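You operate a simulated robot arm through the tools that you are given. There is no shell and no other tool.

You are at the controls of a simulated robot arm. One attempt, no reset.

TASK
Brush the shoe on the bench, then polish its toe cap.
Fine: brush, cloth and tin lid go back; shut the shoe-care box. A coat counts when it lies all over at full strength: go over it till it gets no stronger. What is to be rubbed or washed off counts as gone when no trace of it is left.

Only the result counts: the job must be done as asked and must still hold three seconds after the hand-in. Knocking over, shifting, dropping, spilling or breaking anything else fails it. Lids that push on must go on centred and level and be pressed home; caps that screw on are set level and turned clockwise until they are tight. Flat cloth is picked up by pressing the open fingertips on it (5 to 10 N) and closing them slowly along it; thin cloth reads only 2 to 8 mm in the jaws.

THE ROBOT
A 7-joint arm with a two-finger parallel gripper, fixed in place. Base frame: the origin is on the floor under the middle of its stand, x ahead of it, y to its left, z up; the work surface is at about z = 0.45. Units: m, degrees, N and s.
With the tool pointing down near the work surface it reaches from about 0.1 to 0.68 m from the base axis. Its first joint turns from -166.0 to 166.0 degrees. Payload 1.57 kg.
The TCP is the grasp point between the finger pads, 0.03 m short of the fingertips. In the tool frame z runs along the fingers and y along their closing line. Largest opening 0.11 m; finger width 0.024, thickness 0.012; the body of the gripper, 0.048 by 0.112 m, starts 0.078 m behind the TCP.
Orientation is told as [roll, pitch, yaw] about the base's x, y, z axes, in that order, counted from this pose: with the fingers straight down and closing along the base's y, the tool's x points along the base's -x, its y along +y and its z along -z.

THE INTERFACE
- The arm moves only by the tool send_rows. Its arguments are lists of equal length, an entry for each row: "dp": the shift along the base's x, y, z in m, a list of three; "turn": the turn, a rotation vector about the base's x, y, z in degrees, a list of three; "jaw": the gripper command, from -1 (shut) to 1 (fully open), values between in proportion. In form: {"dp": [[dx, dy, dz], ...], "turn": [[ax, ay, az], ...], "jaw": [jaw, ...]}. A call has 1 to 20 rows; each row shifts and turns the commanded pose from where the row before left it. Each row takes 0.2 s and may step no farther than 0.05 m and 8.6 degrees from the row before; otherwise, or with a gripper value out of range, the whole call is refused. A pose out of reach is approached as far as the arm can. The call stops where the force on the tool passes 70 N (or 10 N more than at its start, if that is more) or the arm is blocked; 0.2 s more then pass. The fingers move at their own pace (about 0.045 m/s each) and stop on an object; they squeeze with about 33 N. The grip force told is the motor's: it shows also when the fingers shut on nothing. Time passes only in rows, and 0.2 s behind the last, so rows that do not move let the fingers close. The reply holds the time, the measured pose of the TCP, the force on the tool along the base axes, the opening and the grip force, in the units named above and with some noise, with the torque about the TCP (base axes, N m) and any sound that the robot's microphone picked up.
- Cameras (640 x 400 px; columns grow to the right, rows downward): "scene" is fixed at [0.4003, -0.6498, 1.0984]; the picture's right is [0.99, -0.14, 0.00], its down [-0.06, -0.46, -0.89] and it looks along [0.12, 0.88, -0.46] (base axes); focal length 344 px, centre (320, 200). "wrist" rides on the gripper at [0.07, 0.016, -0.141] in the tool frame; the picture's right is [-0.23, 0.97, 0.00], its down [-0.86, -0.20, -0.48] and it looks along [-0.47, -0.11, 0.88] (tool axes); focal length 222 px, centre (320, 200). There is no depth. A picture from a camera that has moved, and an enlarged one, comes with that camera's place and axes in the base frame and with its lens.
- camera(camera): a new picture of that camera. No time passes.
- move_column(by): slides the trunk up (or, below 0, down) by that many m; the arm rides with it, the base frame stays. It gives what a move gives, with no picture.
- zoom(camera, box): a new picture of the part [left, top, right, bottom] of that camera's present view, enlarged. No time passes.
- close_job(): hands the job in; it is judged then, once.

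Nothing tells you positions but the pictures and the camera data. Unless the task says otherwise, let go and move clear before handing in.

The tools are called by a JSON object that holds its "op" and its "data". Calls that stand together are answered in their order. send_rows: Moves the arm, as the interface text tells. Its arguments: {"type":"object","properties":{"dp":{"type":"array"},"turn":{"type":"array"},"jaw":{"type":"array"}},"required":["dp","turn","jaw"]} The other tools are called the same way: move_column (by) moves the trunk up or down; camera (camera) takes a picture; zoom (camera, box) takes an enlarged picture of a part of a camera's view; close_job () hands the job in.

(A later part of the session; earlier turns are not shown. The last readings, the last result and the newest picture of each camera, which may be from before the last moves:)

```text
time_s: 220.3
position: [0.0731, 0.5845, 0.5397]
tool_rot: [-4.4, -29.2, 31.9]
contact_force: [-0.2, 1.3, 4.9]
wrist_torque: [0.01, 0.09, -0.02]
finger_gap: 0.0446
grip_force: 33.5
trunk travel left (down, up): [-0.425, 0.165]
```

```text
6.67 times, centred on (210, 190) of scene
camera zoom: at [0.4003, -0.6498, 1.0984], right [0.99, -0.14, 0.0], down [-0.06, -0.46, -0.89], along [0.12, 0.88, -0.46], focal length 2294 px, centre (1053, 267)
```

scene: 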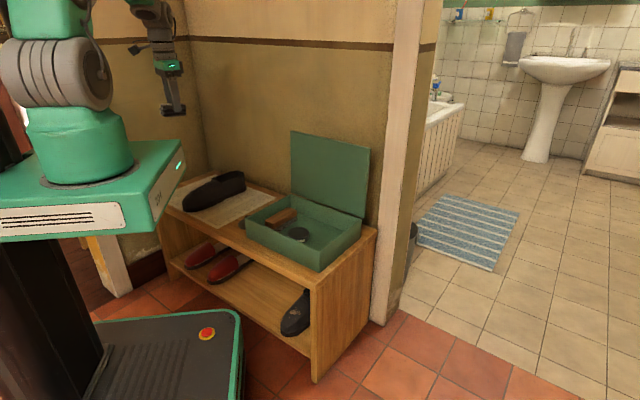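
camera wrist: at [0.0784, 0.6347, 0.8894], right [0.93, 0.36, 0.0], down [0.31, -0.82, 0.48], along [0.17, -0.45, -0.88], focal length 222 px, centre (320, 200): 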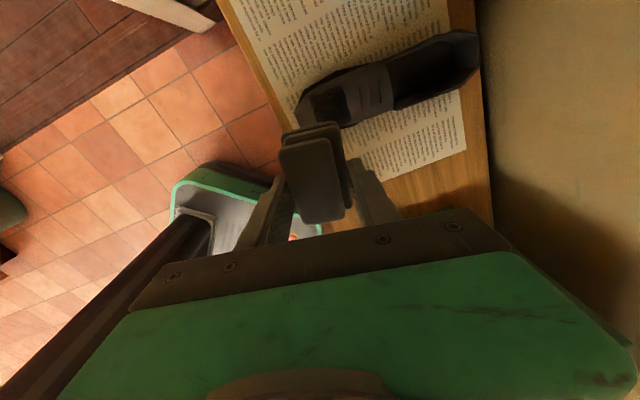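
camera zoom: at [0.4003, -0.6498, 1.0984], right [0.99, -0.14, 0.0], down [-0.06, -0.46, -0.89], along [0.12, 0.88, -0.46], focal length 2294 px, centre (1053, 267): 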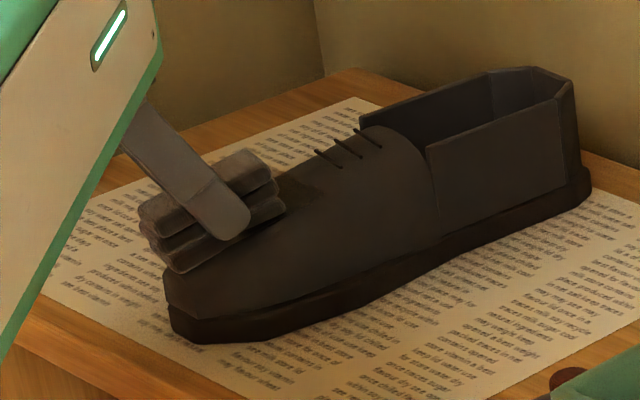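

{"op": "send_rows", "data": {"dp": [[-0.0022, -0.0014, 0.0056], [0.0125, -0.0013, 0.0054], [0.0125, -0.0013, 0.0054], [0.0022, 0.0014, -0.005], [-0.0055, -0.0036, -0.0034], [-0.0055, -0.0036, -0.0036], [-0.0055, -0.0036, -0.0038]], "turn": [[0, 0, 0], [3.95, 2.55, 2.6], [3.95, 2.55, 2.6], [0, 0, 0], [0, 0, 0], [0, 0, 0], [0, 0, 0]], "jaw": [-1, -1, -1, -1, -1, -1, -1]}}

{"op": "zoom", "data": {"camera": "scene", "box": [170, 160, 250, 220]}}

```text
time_s: 221.9
position: [0.0731, 0.5683, 0.537]
tool_rot: [6.2, -29.4, 32.8]
contact_force: [8.7, 2.2, 20.2]
wrist_torque: [-0.19, -0.32, 0.1]
finger_gap: 0.0447
grip_force: 32.7
trunk travel left (down, up): [-0.425, 0.165]
```

```text
6.67 times, centred on (210, 190) of scene
camera zoom: at [0.4003, -0.6498, 1.0984], right [0.99, -0.14, 0.0], down [-0.06, -0.46, -0.89], along [0.12, 0.88, -0.46], focal length 2294 px, centre (1053, 267)
```

zoom: 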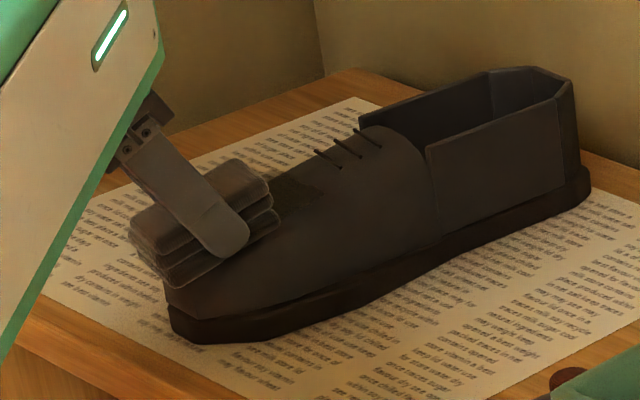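

{"op": "send_rows", "data": {"dp": [[-0.0022, -0.0014, 0.0046], [0.0083, 0.0054, 0.0054], [0.0082, 0.0054, 0.0054], [0.0022, 0.0014, -0.0046], [-0.0055, -0.0036, -0.0034], [-0.0055, -0.0036, -0.0036], [-0.0055, -0.0036, -0.0036], [-0.0022, -0.0014, 0.0046], [0.0083, 0.0054, 0.0054], [0.0082, 0.0054, 0.0052], [0.0022, 0.0014, -0.0046], [-0.0055, -0.0036, -0.0034], [-0.0055, -0.0036, -0.0036], [-0.0055, -0.0036, -0.0036], [-0.004, -0.0026, 0.01], [-0.006, -0.02, 0.03], [0, -0.02, 0.04]], "turn": [[0, 0, 0], [0, 0, 0], [0, 0, 0], [0, 0, 0], [0, 0, 0], [0, 0, 0], [0, 0, 0], [0, 0, 0], [0, 0, 0], [0, 0, 0], [0, 0, 0], [0, 0, 0], [0, 0, 0], [0, 0, 0], [0, 0, 0], [0, 0, 0], [0, 0, 0]], "jaw": [-1, -1, -1, -1, -1, -1, -1, -1, -1, -1, -1, -1, -1, -1, -1, -1, -1]}}

{"op": "zoom", "data": {"camera": "scene", "box": [170, 160, 250, 220]}}

{"op": "zoom", "data": {"camera": "wrist", "box": [240, 20, 420, 160]}}

```text
time_s: 225.5
position: [0.0618, 0.5212, 0.6159]
tool_rot: [5.8, -29.0, 33.2]
contact_force: [0.0, -0.3, -0.7]
wrist_torque: [0.0, 0.04, 0.01]
finger_gap: 0.0447
grip_force: 33.1
trunk travel left (down, up): [-0.425, 0.165]
```

```text
6.67 times, centred on (210, 190) of scene
camera zoom: at [0.4003, -0.6498, 1.0984], right [0.99, -0.14, 0.0], down [-0.06, -0.46, -0.89], along [0.12, 0.88, -0.46], focal length 2294 px, centre (1053, 267)
```

zoom: 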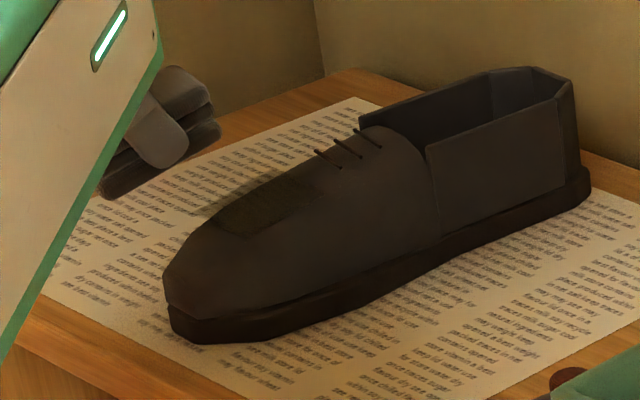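

```text
2.86 times, centred on (330, 90) of wrist
camera zoom: at [-0.0468, 0.4537, 0.7046], right [-0.4, 0.89, 0.2], down [0.58, 0.08, 0.81], along [0.71, 0.44, -0.55], focal length 635 px, centre (291, 514)
```

zoom: 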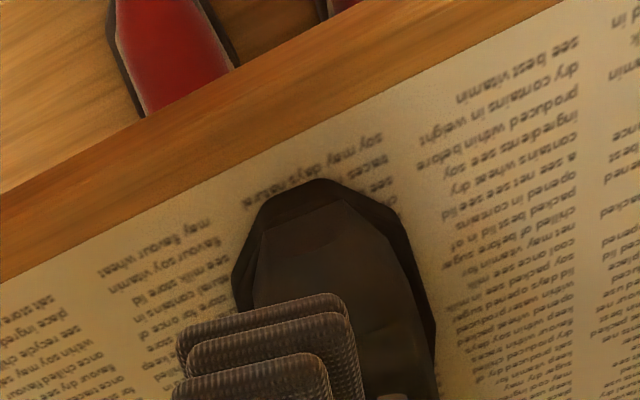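

Checking from the far side again.

{"op": "send_rows", "data": {"dp": [[0.01, 0.01, 0.034], [0.01, 0.01, 0.033], [0.01, 0.01, 0.033], [0.01, 0.01, 0.033], [0, 0, 0], [0, 0, 0], [0, 0, 0], [0, 0, 0], [0, 0, 0], [0, 0, 0], [0, 0, 0], [0, 0, 0], [0, 0, 0], [0, 0, 0], [0, 0, 0], [0, 0, 0]], "turn": [[-4.4, -2.8, -2.9], [-3.94, 6.09, 0], [-3.94, 6.09, 0], [-3.94, 6.09, 0], [-3.94, 6.09, 0], [0, 0, -8.4], [0, 0, -8.4], [0, 0, -8.4], [0, 0, -8.4], [0, 0, -8.4], [0, 0, -8.4], [0, 0, -8.4], [0, 0, -8.4], [0, 0, -8.4], [0, 0, -8.4], [0, 0, -6]], "jaw": [-1, -1, -1, -1, -1, -1, -1, -1, -1, -1, -1, -1, -1, -1, -1, -1]}}

{"op": "camera", "data": {"camera": "wrist"}}

{"op": "zoom", "data": {"camera": "wrist", "box": [285, 55, 385, 135]}}

```text
time_s: 228.9
position: [0.1018, 0.5634, 0.747]
tool_rot: [0.0, 0.0, -57.0]
contact_force: [-0.3, 0.2, -0.8]
wrist_torque: [0.0, 0.01, 0.0]
finger_gap: 0.0448
grip_force: 33.0
trunk travel left (down, up): [-0.425, 0.165]
```

```text
taken
camera wrist: at [0.0791, 0.6316, 0.8877], right [0.94, 0.34, 0.0], down [0.3, -0.83, 0.48], along [0.16, -0.45, -0.88], focal length 222 px, centre (320, 200)
```

wrist: 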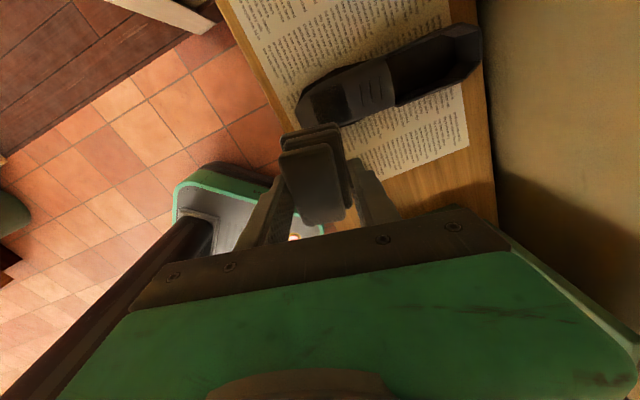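

```text
5.00 times, centred on (335, 95) of wrist
camera zoom: at [0.0791, 0.6316, 0.8877], right [0.94, 0.34, 0.0], down [0.3, -0.83, 0.48], along [0.16, -0.45, -0.88], focal length 1111 px, centre (245, 725)
```

zoom: 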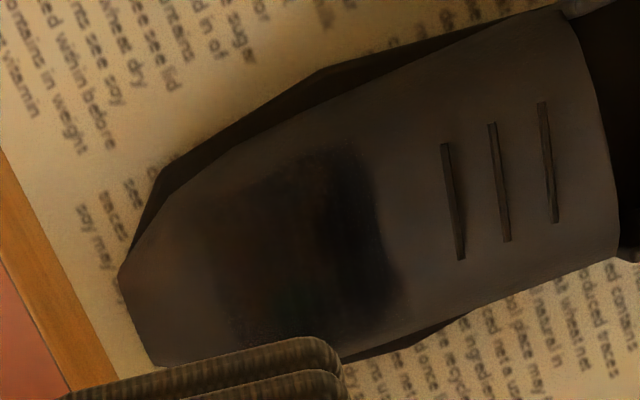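

{"op": "send_rows", "data": {"dp": [[0.007, -0.011, 0], [0.007, -0.011, 0], [0.007, -0.011, 0], [0.007, -0.011, 0], [0.007, -0.011, 0], [0.007, -0.011, 0], [0.007, -0.011, 0], [0.007, -0.011, 0], [0.007, -0.011, 0], [0.007, -0.011, 0], [0.007, -0.011, 0], [0.007, -0.01, 0], [0, 0, 0]], "turn": [[0, 0, 8.5], [0, 0, 8.5], [0, 0, 8.5], [0, 0, 8.5], [0, 0, 8.5], [0, 0, 8.5], [0, 0, 8.5], [0, 0, 8.5], [0, 0, 8.5], [0, 0, 8.5], [0, 0, 8.5], [0, 0, 8.5], [0, 0, 0]], "jaw": [-1, -1, -1, -1, -1, -1, -1, -1, -1, -1, -1, -1, -1]}}

{"op": "zoom", "data": {"camera": "wrist", "box": [380, 80, 470, 170]}}

{"op": "zoom", "data": {"camera": "wrist", "box": [265, 110, 365, 230]}}

{"op": "zoom", "data": {"camera": "scene", "box": [170, 160, 250, 220]}}

```text
time_s: 231.7
position: [0.1857, 0.4315, 0.7474]
tool_rot: [0.0, -0.1, 45.2]
contact_force: [0.5, -0.1, -0.1]
wrist_torque: [-0.02, 0.0, 0.0]
finger_gap: 0.0445
grip_force: 33.0
trunk travel left (down, up): [-0.425, 0.165]
```

```text
4.44 times, centred on (425, 125) of wrist
camera zoom: at [0.1267, 0.3954, 0.8873], right [-0.53, 0.85, 0.0], down [0.74, 0.47, 0.48], along [0.41, 0.25, -0.88], focal length 987 px, centre (-147, 533)
```

zoom: 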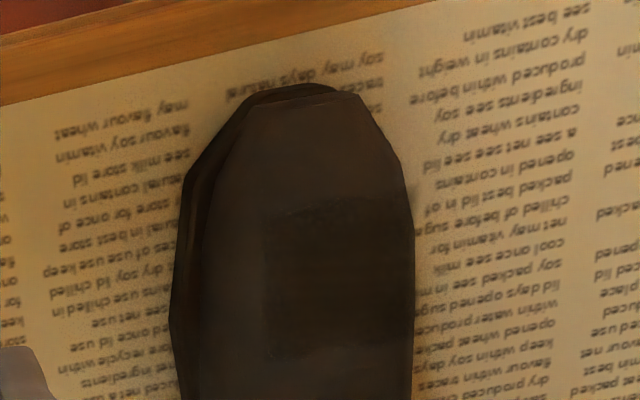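

```text
3.33 times, centred on (315, 170) of wrist
camera zoom: at [0.1267, 0.3954, 0.8873], right [-0.53, 0.85, 0.0], down [0.74, 0.47, 0.48], along [0.41, 0.25, -0.88], focal length 740 px, centre (337, 300)
```

zoom: 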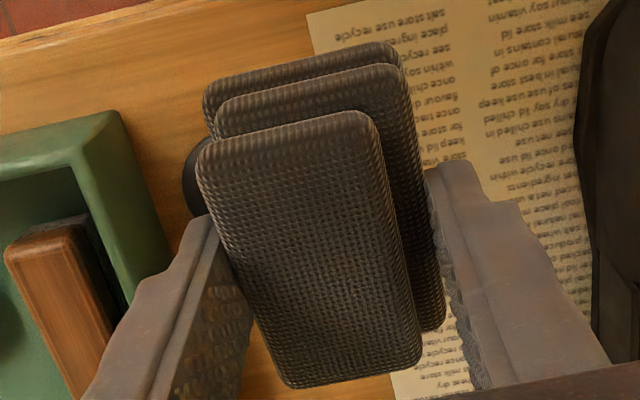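

```text
6.67 times, centred on (210, 190) of scene
camera zoom: at [0.4003, -0.6498, 1.0984], right [0.99, -0.14, 0.0], down [-0.06, -0.46, -0.89], along [0.12, 0.88, -0.46], focal length 2294 px, centre (1053, 267)
```

zoom: 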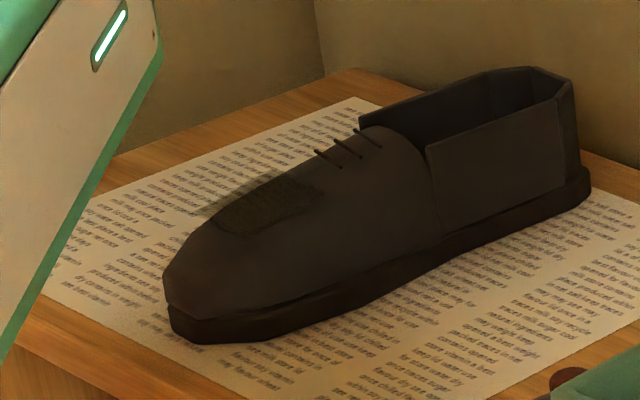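

{"op": "zoom", "data": {"camera": "scene", "box": [184, 178, 224, 208]}}

{"op": "zoom", "data": {"camera": "wrist", "box": [396, 110, 446, 160]}}

```text
13.33 times, centred on (204, 193) of scene
camera zoom: at [0.4003, -0.6498, 1.0984], right [0.99, -0.14, 0.0], down [-0.06, -0.46, -0.89], along [0.12, 0.88, -0.46], focal length 4588 px, centre (1867, 293)
```

zoom: 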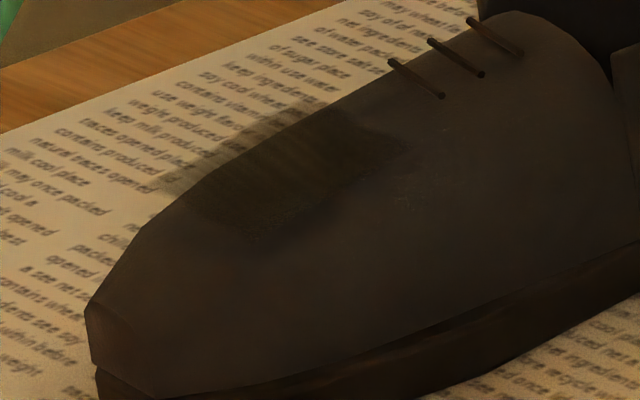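

```text
8.00 times, centred on (421, 135) of wrist
camera zoom: at [0.1267, 0.3954, 0.8873], right [-0.53, 0.85, 0.0], down [0.74, 0.47, 0.48], along [0.41, 0.25, -0.88], focal length 1777 px, centre (-488, 720)
```

zoom: 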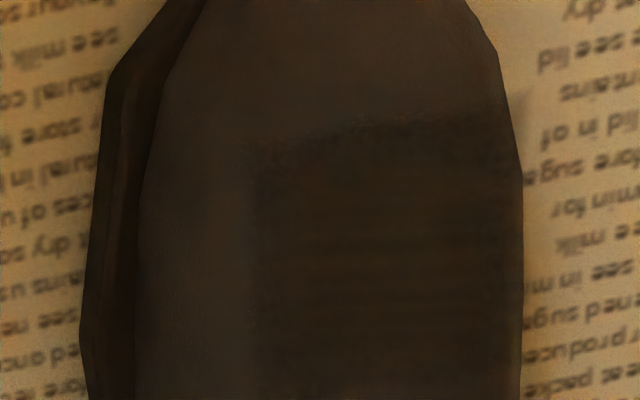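

The coat covers the whole field. Being strict about full strength, I'll reload the cloth and give one more complete pass with light strokes.

{"op": "send_rows", "data": {"dp": [[0.0404, -0.018, 0], [0.0404, -0.018, 0], [0.0404, -0.018, 0], [0.0404, -0.018, 0], [0.0404, -0.018, 0], [0.0404, -0.018, 0], [0.0404, -0.018, 0], [0, 0, -0.04], [0, 0, -0.04], [0, 0, -0.04], [0, 0, -0.04], [0, 0, 0]], "turn": [[0, 0, 0], [0, 0, 0], [0, 0, 0], [0, 0, 0], [4.71, -4.71, 0], [4.71, -4.71, 0], [4.71, -4.71, 0], [0, 0, 0], [0, 0, 0], [0, 0, 0], [0, 0, 0], [0, 0, 0]], "jaw": [-1, -1, -1, -1, -1, -1, -1, -1, -1, -1, -1, -1]}}

{"op": "zoom", "data": {"camera": "wrist", "box": [240, 50, 400, 170]}}

{"op": "zoom", "data": {"camera": "scene", "box": [270, 180, 340, 245]}}

```text
time_s: 234.3
position: [0.4687, 0.3077, 0.5855]
tool_rot: [-0.2, -19.9, 45.2]
contact_force: [1.0, -0.2, 0.6]
wrist_torque: [0.0, 0.01, 0.02]
finger_gap: 0.0448
grip_force: 33.3
trunk travel left (down, up): [-0.425, 0.165]
```

```text
3.33 times, centred on (320, 110) of wrist
camera zoom: at [0.3786, 0.2395, 0.6943], right [-0.54, 0.84, 0.08], down [0.59, 0.31, 0.74], along [0.6, 0.45, -0.67], focal length 740 px, centre (320, 500)
```

zoom: 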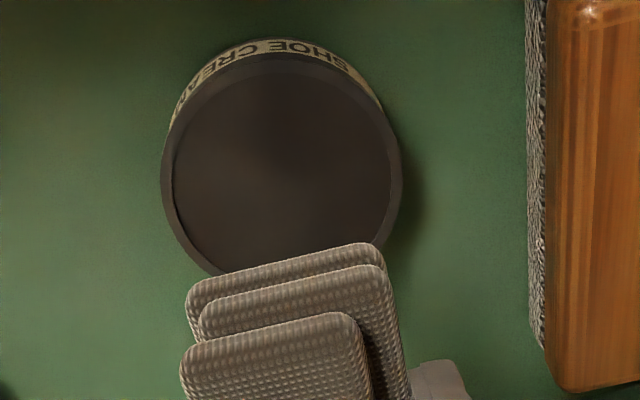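

```text
6.15 times, centred on (305, 212) of scene
camera zoom: at [0.4003, -0.6498, 1.0984], right [0.99, -0.14, 0.0], down [-0.06, -0.46, -0.89], along [0.12, 0.88, -0.46], focal length 2118 px, centre (412, 123)
```

zoom: 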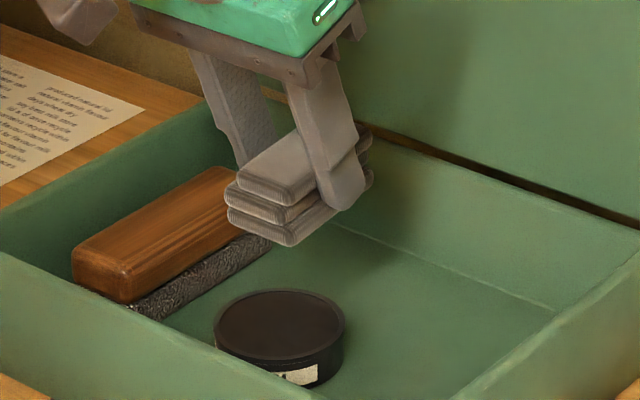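

{"op": "send_rows", "data": {"dp": [[0.004, 0.004, 0], [0.004, 0.004, 0], [0, 0, -0.015], [0, 0, -0.012], [0, 0, 0]], "turn": [[5.3, -5.3, 0], [5.3, -5.3, 0], [0, 0, 0], [0, 0, 0], [0, 0, 0]], "jaw": [-1, -1, -1, -1, -1]}}

{"op": "zoom", "data": {"camera": "scene", "box": [270, 180, 340, 245]}}

{"op": "zoom", "data": {"camera": "wrist", "box": [240, 50, 400, 170]}}

```text
time_s: 235.5
position: [0.4763, 0.315, 0.5597]
tool_rot: [-0.2, -35.0, 45.2]
contact_force: [-0.7, 1.3, -1.2]
wrist_torque: [-0.05, 0.03, 0.01]
finger_gap: 0.0445
grip_force: 33.4
trunk travel left (down, up): [-0.425, 0.165]
```

```text
6.15 times, centred on (305, 212) of scene
camera zoom: at [0.4003, -0.6498, 1.0984], right [0.99, -0.14, 0.0], down [-0.06, -0.46, -0.89], along [0.12, 0.88, -0.46], focal length 2118 px, centre (412, 123)
```

zoom: 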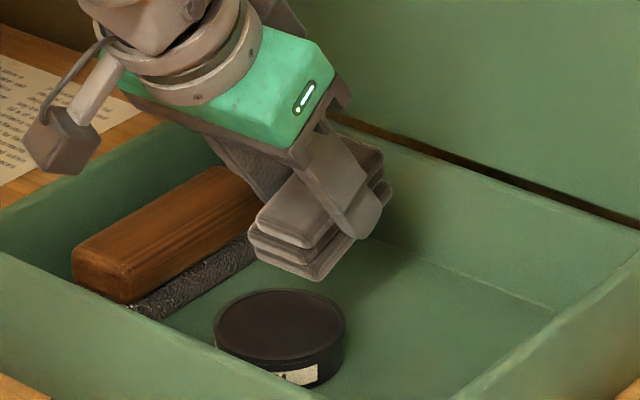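

```text
3.33 times, centred on (320, 110) of wrist
camera zoom: at [0.3681, 0.2302, 0.6346], right [-0.56, 0.82, 0.13], down [0.44, 0.16, 0.88], along [0.7, 0.55, -0.45], focal length 740 px, centre (320, 500)
```

zoom: 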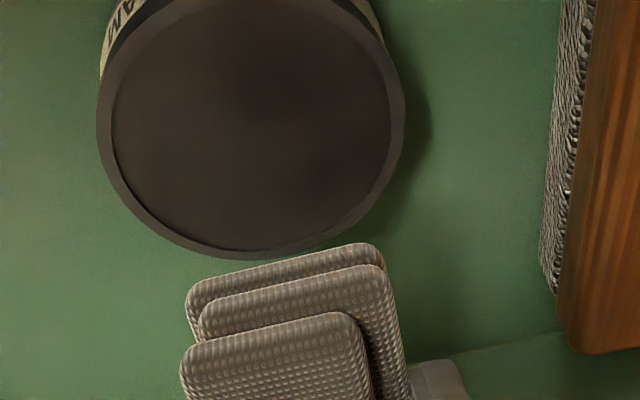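

{"op": "send_rows", "data": {"dp": [[-0.003, -0.003, -0.01], [0, 0, -0.008], [0, 0, 0]], "turn": [[0, 0, 0], [0, 0, 0], [0, 0, 0]], "jaw": [-1, -1, -1]}}

{"op": "send_rows", "data": {"dp": [[0, 0, -0.003], [0, 0, 0]], "turn": [[0, 0, 0], [0, 0, 0]], "jaw": [-1, -1]}}

{"op": "zoom", "data": {"camera": "scene", "box": [270, 180, 340, 245]}}

```text
time_s: 236.3
position: [0.4727, 0.3116, 0.5414]
tool_rot: [0.0, -34.8, 45.2]
contact_force: [0.5, -0.8, -0.9]
wrist_torque: [0.01, -0.02, 0.04]
finger_gap: 0.0446
grip_force: 32.6
trunk travel left (down, up): [-0.425, 0.165]
```

```text
time_s: 236.9
position: [0.4745, 0.3127, 0.5384]
tool_rot: [-0.1, -35.0, 45.2]
contact_force: [0.3, -0.1, -0.1]
wrist_torque: [-0.01, -0.02, -0.03]
finger_gap: 0.0451
grip_force: 32.6
trunk travel left (down, up): [-0.425, 0.165]
```

```text
6.15 times, centred on (305, 212) of scene
camera zoom: at [0.4003, -0.6498, 1.0984], right [0.99, -0.14, 0.0], down [-0.06, -0.46, -0.89], along [0.12, 0.88, -0.46], focal length 2118 px, centre (412, 123)
```

zoom: 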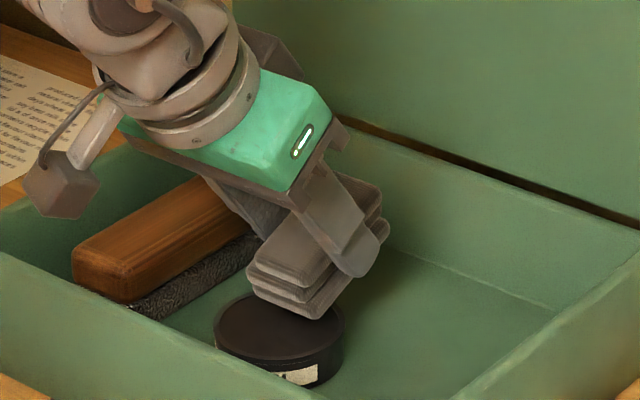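

{"op": "send_rows", "data": {"dp": [[0, 0, -0.003], [0, 0, 0]], "turn": [[0, 0, 0], [0, 0, 0]], "jaw": [-1, -1]}}

{"op": "send_rows", "data": {"dp": [[0, 0, -0.0015], [0, 0, 0]], "turn": [[0, 0, 0], [0, 0, 0]], "jaw": [-1, -1]}}

```text
time_s: 237.5
position: [0.4741, 0.3116, 0.5358]
tool_rot: [-0.1, -34.9, 45.2]
contact_force: [0.3, 0.6, -0.2]
wrist_torque: [0.02, 0.01, 0.0]
finger_gap: 0.0446
grip_force: 33.3
trunk travel left (down, up): [-0.425, 0.165]
```

```text
time_s: 238.1
position: [0.4733, 0.3116, 0.534]
tool_rot: [-0.2, -35.0, 45.2]
contact_force: [-0.6, -0.9, 2.9]
wrist_torque: [-0.01, 0.12, 0.01]
finger_gap: 0.0447
grip_force: 32.9
trunk travel left (down, up): [-0.425, 0.165]
```

Touching the polish now. A short rub will reload the cloth.

{"op": "send_rows", "data": {"dp": [[0, 0, -0.0006], [-0.003, -0.003, 0], [-0.003, -0.003, 0], [0.003, 0.003, 0], [0.003, 0.003, 0], [-0.003, 0.003, 0], [0.003, -0.003, 0], [0.003, -0.003, 0], [-0.003, 0.003, 0], [-0.003, -0.003, 0], [0.003, 0.003, 0], [0, 0, 0.01], [0, 0, 0.03]], "turn": [[0, 0, 0], [0, 0, 0], [0, 0, 0], [0, 0, 0], [0, 0, 0], [0, 0, 0], [0, 0, 0], [0, 0, 0], [0, 0, 0], [0, 0, 0], [0, 0, 0], [0, 0, 0], [0, 0, 0]], "jaw": [-1, -1, -1, -1, -1, -1, -1, -1, -1, -1, -1, -1, -1]}}

{"op": "zoom", "data": {"camera": "scene", "box": [260, 170, 340, 245]}}

```text
time_s: 240.9
position: [0.4731, 0.3112, 0.5734]
tool_rot: [-0.1, -34.9, 45.0]
contact_force: [0.3, 0.6, 0.4]
wrist_torque: [0.01, 0.0, -0.02]
finger_gap: 0.0447
grip_force: 33.1
trunk travel left (down, up): [-0.425, 0.165]
```

```text
5.33 times, centred on (300, 208) of scene
camera zoom: at [0.4003, -0.6498, 1.0984], right [0.99, -0.14, 0.0], down [-0.06, -0.46, -0.89], along [0.12, 0.88, -0.46], focal length 1835 px, centre (427, 160)
```

zoom: 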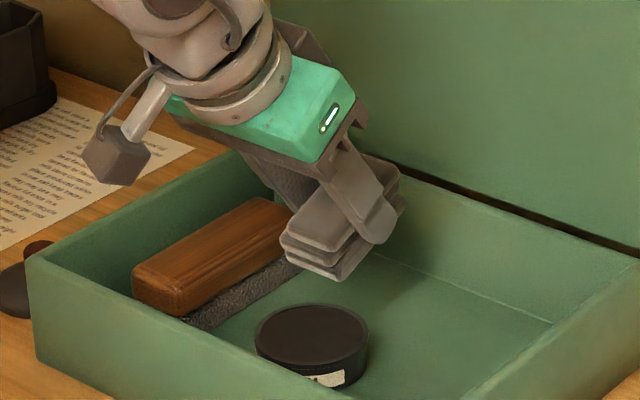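

{"op": "send_rows", "data": {"dp": [[0, 0, 0.045], [0, 0, 0.045], [0, 0, 0.045], [-0.02, 0.01, 0.02], [-0.04, 0.0194, 0], [-0.04, 0.0194, 0], [-0.04, 0.0194, 0], [-0.04, 0.0194, 0], [-0.04, 0.0194, 0], [-0.04, 0.022, -0.015], [-0.04, 0.022, -0.015], [-0.04, 0.022, -0.015], [-0.03, 0.022, -0.015], [0, 0, 0]], "turn": [[-5.3, 5.3, 0], [-5.3, 5.3, 0], [-5.3, 5.3, 0], [-5.3, 5.3, 0], [-3.5, 3.5, 0], [0, 0, -6], [0, 0, -6], [0, 0, 0], [0, 0, 0], [3.94, -6.09, 0], [3.94, -6.09, 0], [3.94, -6.09, 0], [3.94, -6.09, 0], [0, 0, 0]], "jaw": [-1, -1, -1, -1, -1, -1, -1, -1, -1, -1, -1, -1, -1, -1]}}

{"op": "zoom", "data": {"camera": "scene", "box": [150, 140, 260, 220]}}

```text
time_s: 243.9
position: [0.1014, 0.5055, 0.67]
tool_rot: [-0.1, -29.1, 33.2]
contact_force: [-0.4, 0.2, -0.5]
wrist_torque: [0.03, -0.04, 0.01]
finger_gap: 0.0444
grip_force: 33.3
trunk travel left (down, up): [-0.425, 0.165]
```

```text
5.00 times, centred on (205, 180) of scene
camera zoom: at [0.4003, -0.6498, 1.0984], right [0.99, -0.14, 0.0], down [-0.06, -0.46, -0.89], along [0.12, 0.88, -0.46], focal length 1720 px, centre (895, 300)
```

zoom: 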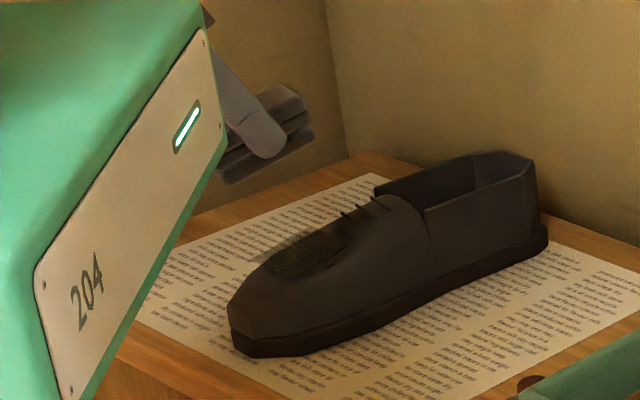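

{"op": "send_rows", "data": {"dp": [[-0.006, 0.026, -0.03], [-0.006, 0.026, -0.03], [-0.005, 0.0265, -0.03], [0, 0, 0]], "turn": [[0, 0, 0], [0, 0, 0], [0, 0, 0], [0, 0, 0]], "jaw": [-1, -1, -1, -1]}}

{"op": "send_rows", "data": {"dp": [[0.002, 0.0013, -0.0044], [0.002, 0.0013, -0.0044], [0, 0, 0]], "turn": [[0, 0, 0], [0, 0, 0], [0, 0, 0]], "jaw": [-1, -1, -1]}}

{"op": "zoom", "data": {"camera": "scene", "box": [160, 150, 250, 220]}}

```text
time_s: 244.9
position: [0.0879, 0.5847, 0.5811]
tool_rot: [-0.2, -29.0, 33.2]
contact_force: [0.6, 0.5, 0.8]
wrist_torque: [0.0, 0.01, 0.01]
finger_gap: 0.045
grip_force: 32.9
trunk travel left (down, up): [-0.425, 0.165]
```

```text
time_s: 245.7
position: [0.0913, 0.5871, 0.5704]
tool_rot: [-0.2, -29.1, 33.2]
contact_force: [-0.1, 0.7, -0.5]
wrist_torque: [-0.02, -0.01, -0.02]
finger_gap: 0.0448
grip_force: 33.0
trunk travel left (down, up): [-0.425, 0.165]
```

```text
5.71 times, centred on (205, 185) of scene
camera zoom: at [0.4003, -0.6498, 1.0984], right [0.99, -0.14, 0.0], down [-0.06, -0.46, -0.89], along [0.12, 0.88, -0.46], focal length 1966 px, centre (977, 286)
```

zoom: 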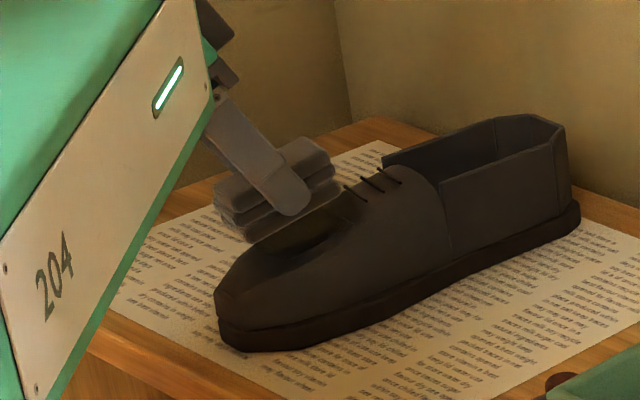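

{"op": "send_rows", "data": {"dp": [[0.002, 0.0013, -0.0044], [0.0016, 0.001, -0.0035], [0, 0, 0]], "turn": [[0, 0, 0], [0, 0, 0], [0, 0, 0]], "jaw": [-1, -1, -1]}}

{"op": "send_rows", "data": {"dp": [[0.0008, 0.0005, -0.0018], [0, 0, 0]], "turn": [[0, 0, 0], [0, 0, 0]], "jaw": [-1, -1]}}

{"op": "send_rows", "data": {"dp": [[0.0008, 0.0005, -0.0018], [0, 0, 0]], "turn": [[0, 0, 0], [0, 0, 0]], "jaw": [-1, -1]}}

```text
time_s: 246.5
position: [0.0945, 0.5899, 0.562]
tool_rot: [-0.3, -29.0, 33.2]
contact_force: [-0.2, -0.6, -0.5]
wrist_torque: [-0.02, 0.0, 0.01]
finger_gap: 0.0447
grip_force: 32.7
trunk travel left (down, up): [-0.425, 0.165]
```

```text
time_s: 247.1
position: [0.0949, 0.5903, 0.5609]
tool_rot: [-0.2, -29.0, 33.2]
contact_force: [0.6, -0.1, -0.7]
wrist_torque: [-0.03, -0.01, 0.0]
finger_gap: 0.0446
grip_force: 32.8
trunk travel left (down, up): [-0.425, 0.165]
```

```text
time_s: 247.7
position: [0.0956, 0.5908, 0.5598]
tool_rot: [-0.1, -29.0, 33.2]
contact_force: [0.1, -0.5, -1.1]
wrist_torque: [0.01, 0.0, 0.01]
finger_gap: 0.0445
grip_force: 32.6
trunk travel left (down, up): [-0.425, 0.165]
```

{"op": "send_rows", "data": {"dp": [[0.0008, 0.0005, -0.0018], [0, 0, 0]], "turn": [[0, 0, 0], [0, 0, 0]], "jaw": [-1, -1]}}

{"op": "send_rows", "data": {"dp": [[0.0008, 0.0005, -0.0018], [0, 0, 0]], "turn": [[0, 0, 0], [0, 0, 0]], "jaw": [-1, -1]}}

```text
time_s: 248.3
position: [0.0958, 0.5922, 0.5579]
tool_rot: [-0.2, -29.1, 33.2]
contact_force: [0.6, 0.1, 0.0]
wrist_torque: [-0.03, -0.01, 0.01]
finger_gap: 0.0447
grip_force: 32.9
trunk travel left (down, up): [-0.425, 0.165]
```

```text
time_s: 248.9
position: [0.0978, 0.5919, 0.5561]
tool_rot: [-0.2, -29.1, 33.2]
contact_force: [1.2, 0.3, -1.1]
wrist_torque: [0.01, -0.03, 0.0]
finger_gap: 0.0447
grip_force: 33.3
trunk travel left (down, up): [-0.425, 0.165]
```

{"op": "send_rows", "data": {"dp": [[0.0008, 0.0005, -0.0018], [0, 0, 0]], "turn": [[0, 0, 0], [0, 0, 0]], "jaw": [-1, -1]}}

{"op": "send_rows", "data": {"dp": [[0.0006, 0.0004, -0.0013], [0, 0, 0]], "turn": [[0, 0, 0], [0, 0, 0]], "jaw": [-1, -1]}}

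{"op": "zoom", "data": {"camera": "scene", "box": [170, 160, 250, 220]}}

```text
time_s: 249.5
position: [0.098, 0.5931, 0.5533]
tool_rot: [-0.1, -28.9, 33.2]
contact_force: [1.0, 0.3, 0.1]
wrist_torque: [0.0, -0.02, -0.05]
finger_gap: 0.0447
grip_force: 32.9
trunk travel left (down, up): [-0.425, 0.165]
```

```text
time_s: 250.1
position: [0.0983, 0.5923, 0.5536]
tool_rot: [-0.2, -29.0, 33.1]
contact_force: [0.8, -0.6, -0.9]
wrist_torque: [-0.03, 0.0, 0.0]
finger_gap: 0.0447
grip_force: 33.3
trunk travel left (down, up): [-0.425, 0.165]
```

```text
6.67 times, centred on (210, 190) of scene
camera zoom: at [0.4003, -0.6498, 1.0984], right [0.99, -0.14, 0.0], down [-0.06, -0.46, -0.89], along [0.12, 0.88, -0.46], focal length 2294 px, centre (1053, 267)
```

zoom: 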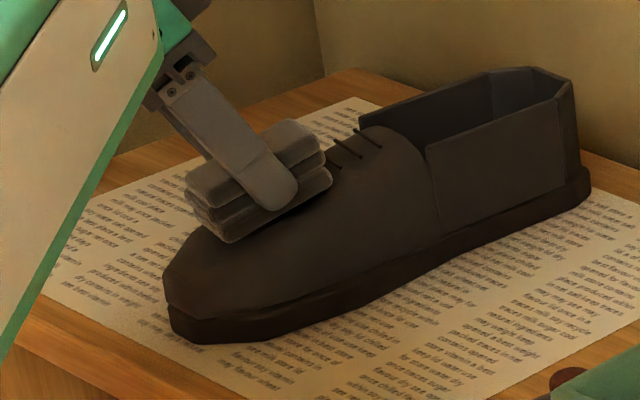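

{"op": "send_rows", "data": {"dp": [[0.0006, 0.0004, -0.0013], [0, 0, 0]], "turn": [[0, 0, 0], [0, 0, 0]], "jaw": [-1, -1]}}

{"op": "send_rows", "data": {"dp": [[-0.0055, -0.0036, -0.0034], [-0.0055, -0.0036, -0.0034], [-0.0055, -0.0036, -0.0034], [-0.0055, -0.0036, -0.0034]], "turn": [[0, 0, 0], [0, 0, 0], [0, 0, 0], [0, 0, 0]], "jaw": [-1, -1, -1, -1]}}

```text
time_s: 250.7
position: [0.1007, 0.5935, 0.5501]
tool_rot: [-0.2, -29.0, 33.2]
contact_force: [-0.1, 0.1, -0.9]
wrist_torque: [0.0, 0.01, 0.04]
finger_gap: 0.0443
grip_force: 33.0
trunk travel left (down, up): [-0.425, 0.165]
```

```text
time_s: 251.7
position: [0.0791, 0.5811, 0.5405]
tool_rot: [0.0, -29.2, 32.9]
contact_force: [6.1, 1.2, 16.1]
wrist_torque: [-0.2, -0.03, 0.07]
finger_gap: 0.0451
grip_force: 32.6
trunk travel left (down, up): [-0.425, 0.165]
```

{"op": "send_rows", "data": {"dp": [[-0.0022, -0.0014, 0.0046], [0.011, 0.0072, 0.0064], [0.011, 0.0072, 0.0064], [0.0022, 0.0014, -0.0054], [-0.0055, -0.0036, -0.003], [-0.0055, -0.0036, -0.003], [-0.0055, -0.0036, -0.0032], [-0.0055, -0.0036, -0.0032], [-0.0022, -0.0014, 0.0046], [0.011, 0.0072, 0.0062], [0.011, 0.0072, 0.0062], [0.0022, 0.0014, -0.0046], [-0.0055, -0.0036, -0.003], [-0.0055, -0.0036, -0.003], [-0.0055, -0.0036, -0.0032], [-0.0055, -0.0036, -0.0032]], "turn": [[0, 0, 0], [0, 0, 0], [0, 0, 0], [0, 0, 0], [0, 0, 0], [0, 0, 0], [0, 0, 0], [0, 0, 0], [0, 0, 0], [0, 0, 0], [0, 0, 0], [0, 0, 0], [0, 0, 0], [0, 0, 0], [0, 0, 0], [0, 0, 0]], "jaw": [-1, -1, -1, -1, -1, -1, -1, -1, -1, -1, -1, -1, -1, -1, -1, -1]}}

{"op": "send_rows", "data": {"dp": [[-0.0022, -0.0014, 0.0048], [0.0083, 0.0114, 0.0062], [0.0083, 0.0114, 0.0062], [0.0022, 0.0014, -0.005], [-0.0055, -0.0036, -0.003], [-0.0055, -0.0036, -0.0031], [-0.0055, -0.0036, -0.0032], [-0.0055, -0.0036, -0.0033], [-0.0022, -0.0014, 0.0046], [0.011, 0.0072, 0.0063], [0.011, 0.0072, 0.0063], [0.0022, 0.0014, -0.0047], [-0.0055, -0.0036, -0.003], [-0.0055, -0.0036, -0.0031], [-0.0055, -0.0036, -0.0032], [-0.0055, -0.0036, -0.0033]], "turn": [[0, 0, 0], [0, 0, 0], [0, 0, 0], [0, 0, 0], [0, 0, 0], [0, 0, 0], [0, 0, 0], [0, 0, 0], [0, 0, 0], [0, 0, 0], [0, 0, 0], [0, 0, 0], [0, 0, 0], [0, 0, 0], [0, 0, 0], [0, 0, 0]], "jaw": [-1, -1, -1, -1, -1, -1, -1, -1, -1, -1, -1, -1, -1, -1, -1, -1]}}

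{"op": "zoom", "data": {"camera": "scene", "box": [170, 160, 250, 220]}}

```text
time_s: 255.1
position: [0.0784, 0.5806, 0.5409]
tool_rot: [0.1, -29.2, 33.0]
contact_force: [6.9, 2.1, 18.1]
wrist_torque: [-0.14, -0.04, 0.06]
finger_gap: 0.0446
grip_force: 32.5
trunk travel left (down, up): [-0.425, 0.165]
```

```text
time_s: 258.5
position: [0.0725, 0.5897, 0.54]
tool_rot: [0.2, -29.2, 32.8]
contact_force: [5.6, 3.2, 16.9]
wrist_torque: [-0.18, -0.2, 0.02]
finger_gap: 0.0447
grip_force: 32.3
trunk travel left (down, up): [-0.425, 0.165]
```

```text
6.67 times, centred on (210, 190) of scene
camera zoom: at [0.4003, -0.6498, 1.0984], right [0.99, -0.14, 0.0], down [-0.06, -0.46, -0.89], along [0.12, 0.88, -0.46], focal length 2294 px, centre (1053, 267)
```

zoom: 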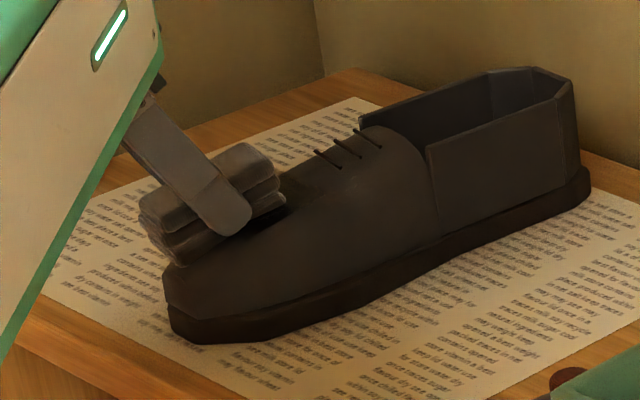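

{"op": "send_rows", "data": {"dp": [[-0.0022, -0.0014, 0.0052], [0.0164, -0.0012, 0.0062], [0.0164, -0.0012, 0.0062], [0.0022, 0.0014, -0.005], [-0.0055, -0.0036, -0.0031], [-0.0055, -0.0036, -0.0032], [-0.0055, -0.0036, -0.0033], [-0.0055, -0.0036, -0.0034]], "turn": [[0, 0, 0], [0, 0, 0], [0, 0, 0], [0, 0, 0], [0, 0, 0], [0, 0, 0], [0, 0, 0], [0, 0, 0]], "jaw": [-1, -1, -1, -1, -1, -1, -1, -1]}}

{"op": "send_rows", "data": {"dp": [[-0.0022, -0.0014, 0.0046], [0.011, 0.0072, 0.0064], [0.011, 0.0072, 0.0064], [0.0022, 0.0014, -0.0048], [-0.0055, -0.0036, -0.0031], [-0.0055, -0.0036, -0.0032], [-0.0055, -0.0036, -0.0033], [-0.0055, -0.0036, -0.0034], [-0.0022, -0.0014, 0.0046], [0.011, 0.0072, 0.0064], [0.011, 0.0072, 0.0064], [0.0022, 0.0014, -0.0046], [-0.0055, -0.0036, -0.0031], [-0.0055, -0.0036, -0.0032], [-0.0055, -0.0036, -0.0033], [-0.0055, -0.0036, -0.0034]], "turn": [[0, 0, 0], [0, 0, 0], [0, 0, 0], [0, 0, 0], [0, 0, 0], [0, 0, 0], [0, 0, 0], [0, 0, 0], [0, 0, 0], [0, 0, 0], [0, 0, 0], [0, 0, 0], [0, 0, 0], [0, 0, 0], [0, 0, 0], [0, 0, 0]], "jaw": [-1, -1, -1, -1, -1, -1, -1, -1, -1, -1, -1, -1, -1, -1, -1, -1]}}

{"op": "zoom", "data": {"camera": "scene", "box": [170, 160, 250, 220]}}

```text
time_s: 260.3
position: [0.0855, 0.5733, 0.5405]
tool_rot: [0.3, -29.5, 32.8]
contact_force: [9.1, 5.1, 27.9]
wrist_torque: [0.18, 0.01, 0.0]
finger_gap: 0.0448
grip_force: 32.4
trunk travel left (down, up): [-0.425, 0.165]
```

```text
time_s: 263.7
position: [0.0839, 0.5743, 0.5393]
tool_rot: [0.4, -29.4, 32.7]
contact_force: [11.4, 4.7, 29.1]
wrist_torque: [0.12, -0.07, -0.04]
finger_gap: 0.045
grip_force: 33.5
trunk travel left (down, up): [-0.425, 0.165]
```

```text
6.67 times, centred on (210, 190) of scene
camera zoom: at [0.4003, -0.6498, 1.0984], right [0.99, -0.14, 0.0], down [-0.06, -0.46, -0.89], along [0.12, 0.88, -0.46], focal length 2294 px, centre (1053, 267)
```

zoom: 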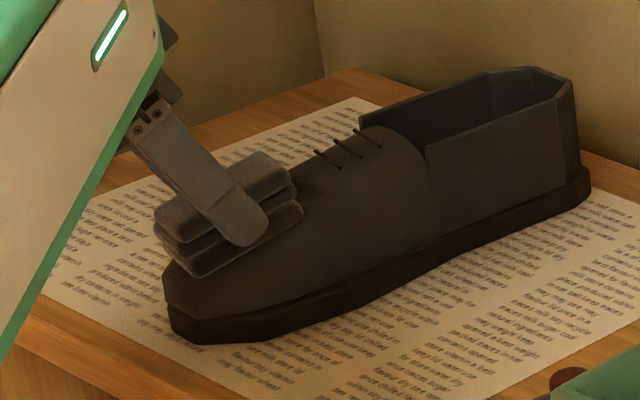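

{"op": "send_rows", "data": {"dp": [[-0.004, -0.003, 0.012], [-0.004, -0.012, 0.03], [0.005, -0.02, 0.04], [0.01, -0.015, 0.035], [0.02, -0.02, 0.03], [0.02, -0.02, 0.03], [0.025, -0.025, 0.02], [0.02, -0.02, 0.01], [0, 0, 0]], "turn": [[0, 0, 0], [0, 0, 0], [-3.94, 6.09, 0], [-3.94, 6.09, 0], [-3.94, 6.09, 0], [-3.94, 6.09, 0], [0, 0, 6], [0, 0, 6], [0, 0, 0]], "jaw": [-1, -1, -1, -1, -1, -1, -1, -1, -1]}}

{"op": "zoom", "data": {"camera": "wrist", "box": [380, 80, 470, 170]}}

{"op": "zoom", "data": {"camera": "scene", "box": [184, 178, 224, 208]}}

{"op": "zoom", "data": {"camera": "scene", "box": [170, 160, 250, 220]}}

```text
time_s: 265.7
position: [0.1756, 0.4356, 0.7433]
tool_rot: [0.1, 0.0, 45.1]
contact_force: [0.0, -0.2, -0.4]
wrist_torque: [0.04, 0.01, -0.06]
finger_gap: 0.0446
grip_force: 33.0
trunk travel left (down, up): [-0.425, 0.165]
```

```text
4.44 times, centred on (425, 125) of wrist
camera zoom: at [0.116, 0.3981, 0.8833], right [-0.53, 0.85, 0.0], down [0.74, 0.47, 0.48], along [0.41, 0.25, -0.88], focal length 987 px, centre (-147, 533)
```

zoom: 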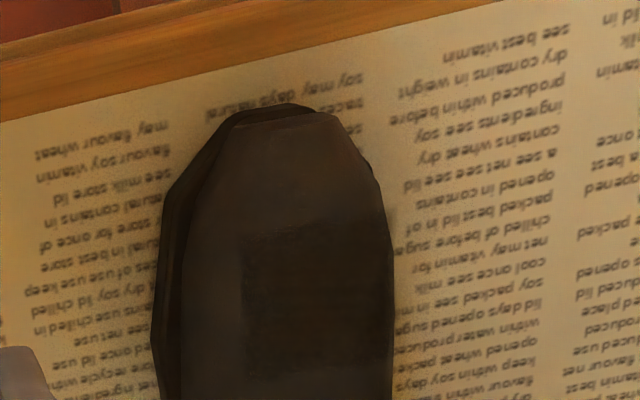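

```text
13.33 times, centred on (204, 193) of scene
camera zoom: at [0.4003, -0.6498, 1.0984], right [0.99, -0.14, 0.0], down [-0.06, -0.46, -0.89], along [0.12, 0.88, -0.46], focal length 4588 px, centre (1867, 293)
```

zoom: 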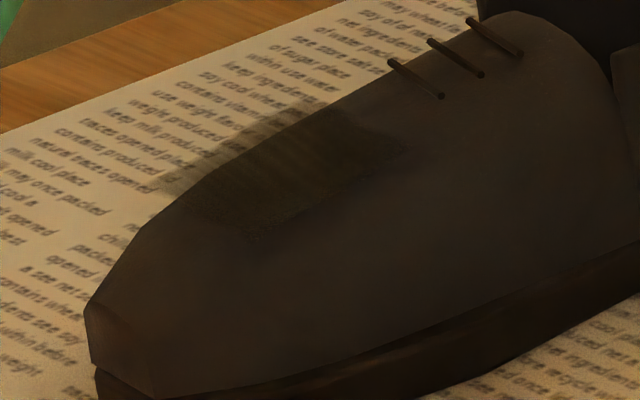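

```text
6.67 times, centred on (210, 190) of scene
camera zoom: at [0.4003, -0.6498, 1.0984], right [0.99, -0.14, 0.0], down [-0.06, -0.46, -0.89], along [0.12, 0.88, -0.46], focal length 2294 px, centre (1053, 267)
```

zoom: 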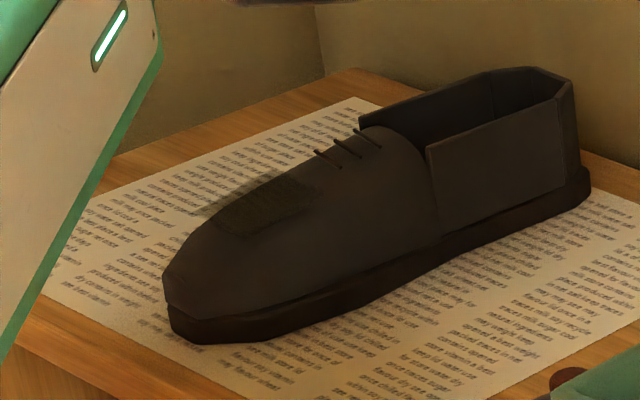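

The coat looks identical to before the last pass, even and no stronger, so I take it as full. Now the cloth goes back to its place in the box.

{"op": "send_rows", "data": {"dp": [[0.0407, -0.0221, 0], [0.0407, -0.0221, 0], [0.0407, -0.0221, 0], [0.0407, -0.0221, 0], [0.0407, -0.0221, 0], [0.0407, -0.0221, 0], [0.0407, -0.0221, 0], [0.0407, -0.0221, 0], [0.0407, -0.0221, 0], [0, 0, -0.04], [0, 0, -0.04], [0, 0, 0]], "turn": [[0, 0, 0], [0, 0, 0], [0, 0, 0], [0, 0, 0], [0, 0, 0], [0, 0, 0], [0, 0, 0], [0, 0, 0], [0, 0, 0], [0, 0, 0], [0, 0, 0], [0, 0, 0]], "jaw": [-1, -1, -1, -1, -1, -1, -1, -1, -1, -1, -1, -1]}}

{"op": "zoom", "data": {"camera": "scene", "box": [270, 130, 370, 250]}}

{"op": "camera", "data": {"camera": "wrist"}}

```text
time_s: 268.3
position: [0.5411, 0.2369, 0.6613]
tool_rot: [0.0, 0.0, 45.1]
contact_force: [0.3, 0.2, -0.1]
wrist_torque: [-0.04, 0.02, 0.0]
finger_gap: 0.0449
grip_force: 32.8
trunk travel left (down, up): [-0.425, 0.165]
```

```text
3.33 times, centred on (320, 190) of scene
camera zoom: at [0.4003, -0.6498, 1.0984], right [0.99, -0.14, 0.0], down [-0.06, -0.46, -0.89], along [0.12, 0.88, -0.46], focal length 1147 px, centre (320, 233)
```

zoom: 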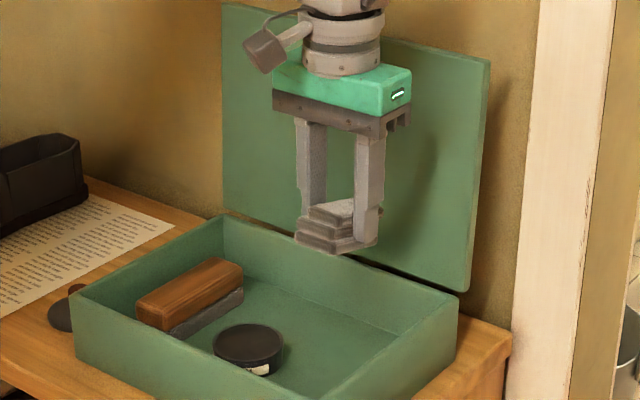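

```text
taken
camera wrist: at [0.4802, 0.1999, 0.802], right [-0.53, 0.85, 0.0], down [0.74, 0.47, 0.48], along [0.41, 0.25, -0.88], focal length 222 px, centre (320, 200)
```

wrist: 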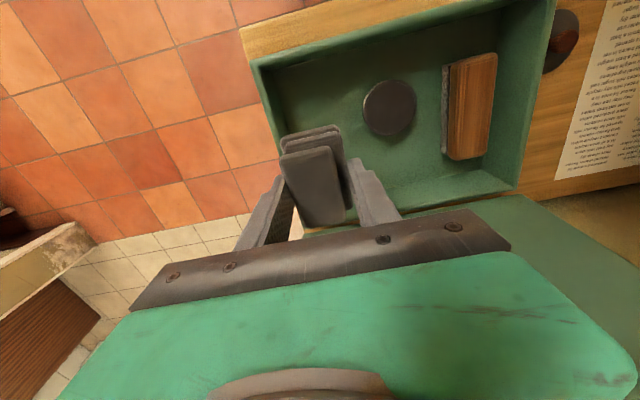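

{"op": "zoom", "data": {"camera": "scene", "box": [305, 175, 345, 215]}}

```text
10.00 times, centred on (325, 195) of scene
camera zoom: at [0.4003, -0.6498, 1.0984], right [0.99, -0.14, 0.0], down [-0.06, -0.46, -0.89], along [0.12, 0.88, -0.46], focal length 3441 px, centre (270, 250)
```

zoom: 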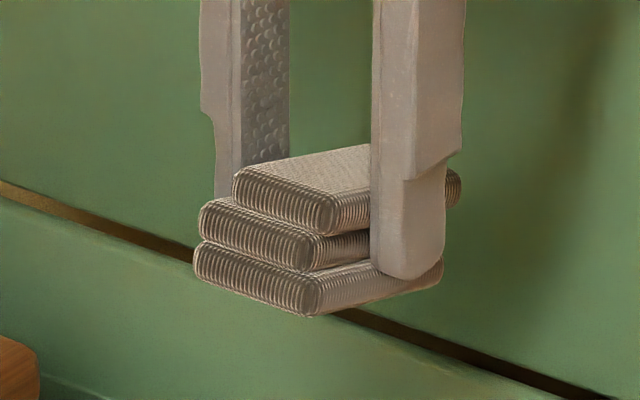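

The pad has pivoted about 14° in the grip, so I'll tilt the hand by that much to set it down level, and lower it into its spot.

{"op": "send_rows", "data": {"dp": [[-0.002, -0.0025, -0.03], [-0.002, -0.0025, -0.03], [0, 0, -0.03], [0, 0, -0.03], [0, 0, -0.018], [0, 0, 0]], "turn": [[4.95, -4.95, 0], [4.95, -4.95, 0], [0, 0, 0], [0, 0, 0], [0, 0, 0], [0, 0, 0]], "jaw": [-1, -1, -1, -1, -1, -1]}}

{"op": "zoom", "data": {"camera": "scene", "box": [290, 190, 360, 255]}}

{"op": "zoom", "data": {"camera": "wrist", "box": [230, 60, 420, 200]}}

```text
time_s: 269.7
position: [0.5377, 0.2312, 0.5252]
tool_rot: [-0.1, -14.0, 45.1]
contact_force: [-0.6, 0.0, 0.2]
wrist_torque: [-0.02, 0.01, 0.03]
finger_gap: 0.045
grip_force: 32.5
trunk travel left (down, up): [-0.425, 0.165]
```

```text
6.15 times, centred on (325, 222) of scene
camera zoom: at [0.4003, -0.6498, 1.0984], right [0.99, -0.14, 0.0], down [-0.06, -0.46, -0.89], along [0.12, 0.88, -0.46], focal length 2118 px, centre (289, 62)
```

zoom: 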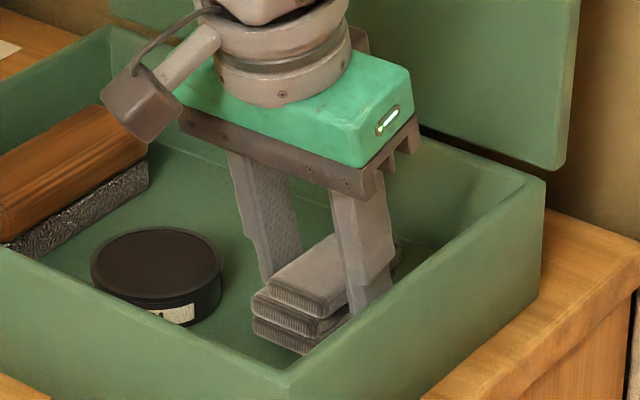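

```text
2.86 times, centred on (325, 130) of wrist
camera zoom: at [0.4554, 0.1714, 0.643], right [-0.53, 0.84, 0.05], down [0.64, 0.37, 0.67], along [0.55, 0.39, -0.74], focal length 635 px, centre (306, 400)
```

zoom: 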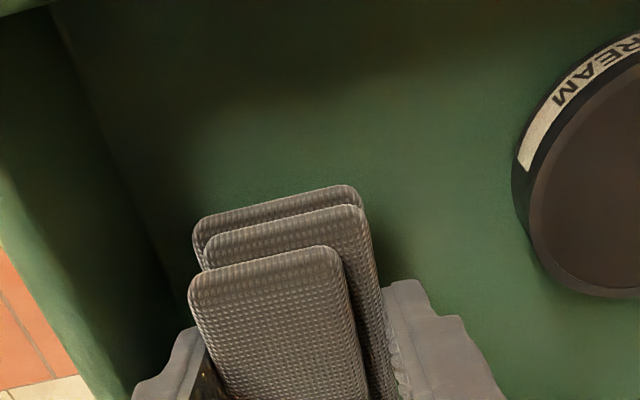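

{"op": "send_rows", "data": {"dp": [[0, 0, -0.008], [0, 0, -0.006], [0, 0, 0]], "turn": [[0, 0, 0], [0, 0, 0], [0, 0, 0]], "jaw": [-1, -1, -1]}}

{"op": "send_rows", "data": {"dp": [[0, 0, -0.003], [0, 0, 0]], "turn": [[0, 0, 0], [0, 0, 0]], "jaw": [-1, -1]}}

{"op": "send_rows", "data": {"dp": [[0, 0, -0.002], [0, 0, 0]], "turn": [[0, 0, 0], [0, 0, 0]], "jaw": [-1, -1]}}

```text
time_s: 270.5
position: [0.5379, 0.2314, 0.5101]
tool_rot: [-0.2, -14.0, 45.0]
contact_force: [1.5, -0.7, -0.3]
wrist_torque: [-0.02, -0.04, 0.0]
finger_gap: 0.0448
grip_force: 33.1
trunk travel left (down, up): [-0.425, 0.165]
```

```text
time_s: 271.1
position: [0.5375, 0.2303, 0.5078]
tool_rot: [-0.1, -14.0, 45.2]
contact_force: [0.1, -0.5, 0.4]
wrist_torque: [-0.01, -0.03, -0.01]
finger_gap: 0.0446
grip_force: 33.4
trunk travel left (down, up): [-0.425, 0.165]
```

```text
time_s: 271.7
position: [0.5372, 0.2307, 0.5047]
tool_rot: [-0.2, -14.0, 45.1]
contact_force: [0.4, 0.5, 1.4]
wrist_torque: [-0.02, -0.01, -0.05]
finger_gap: 0.0446
grip_force: 32.2
trunk travel left (down, up): [-0.425, 0.165]
```

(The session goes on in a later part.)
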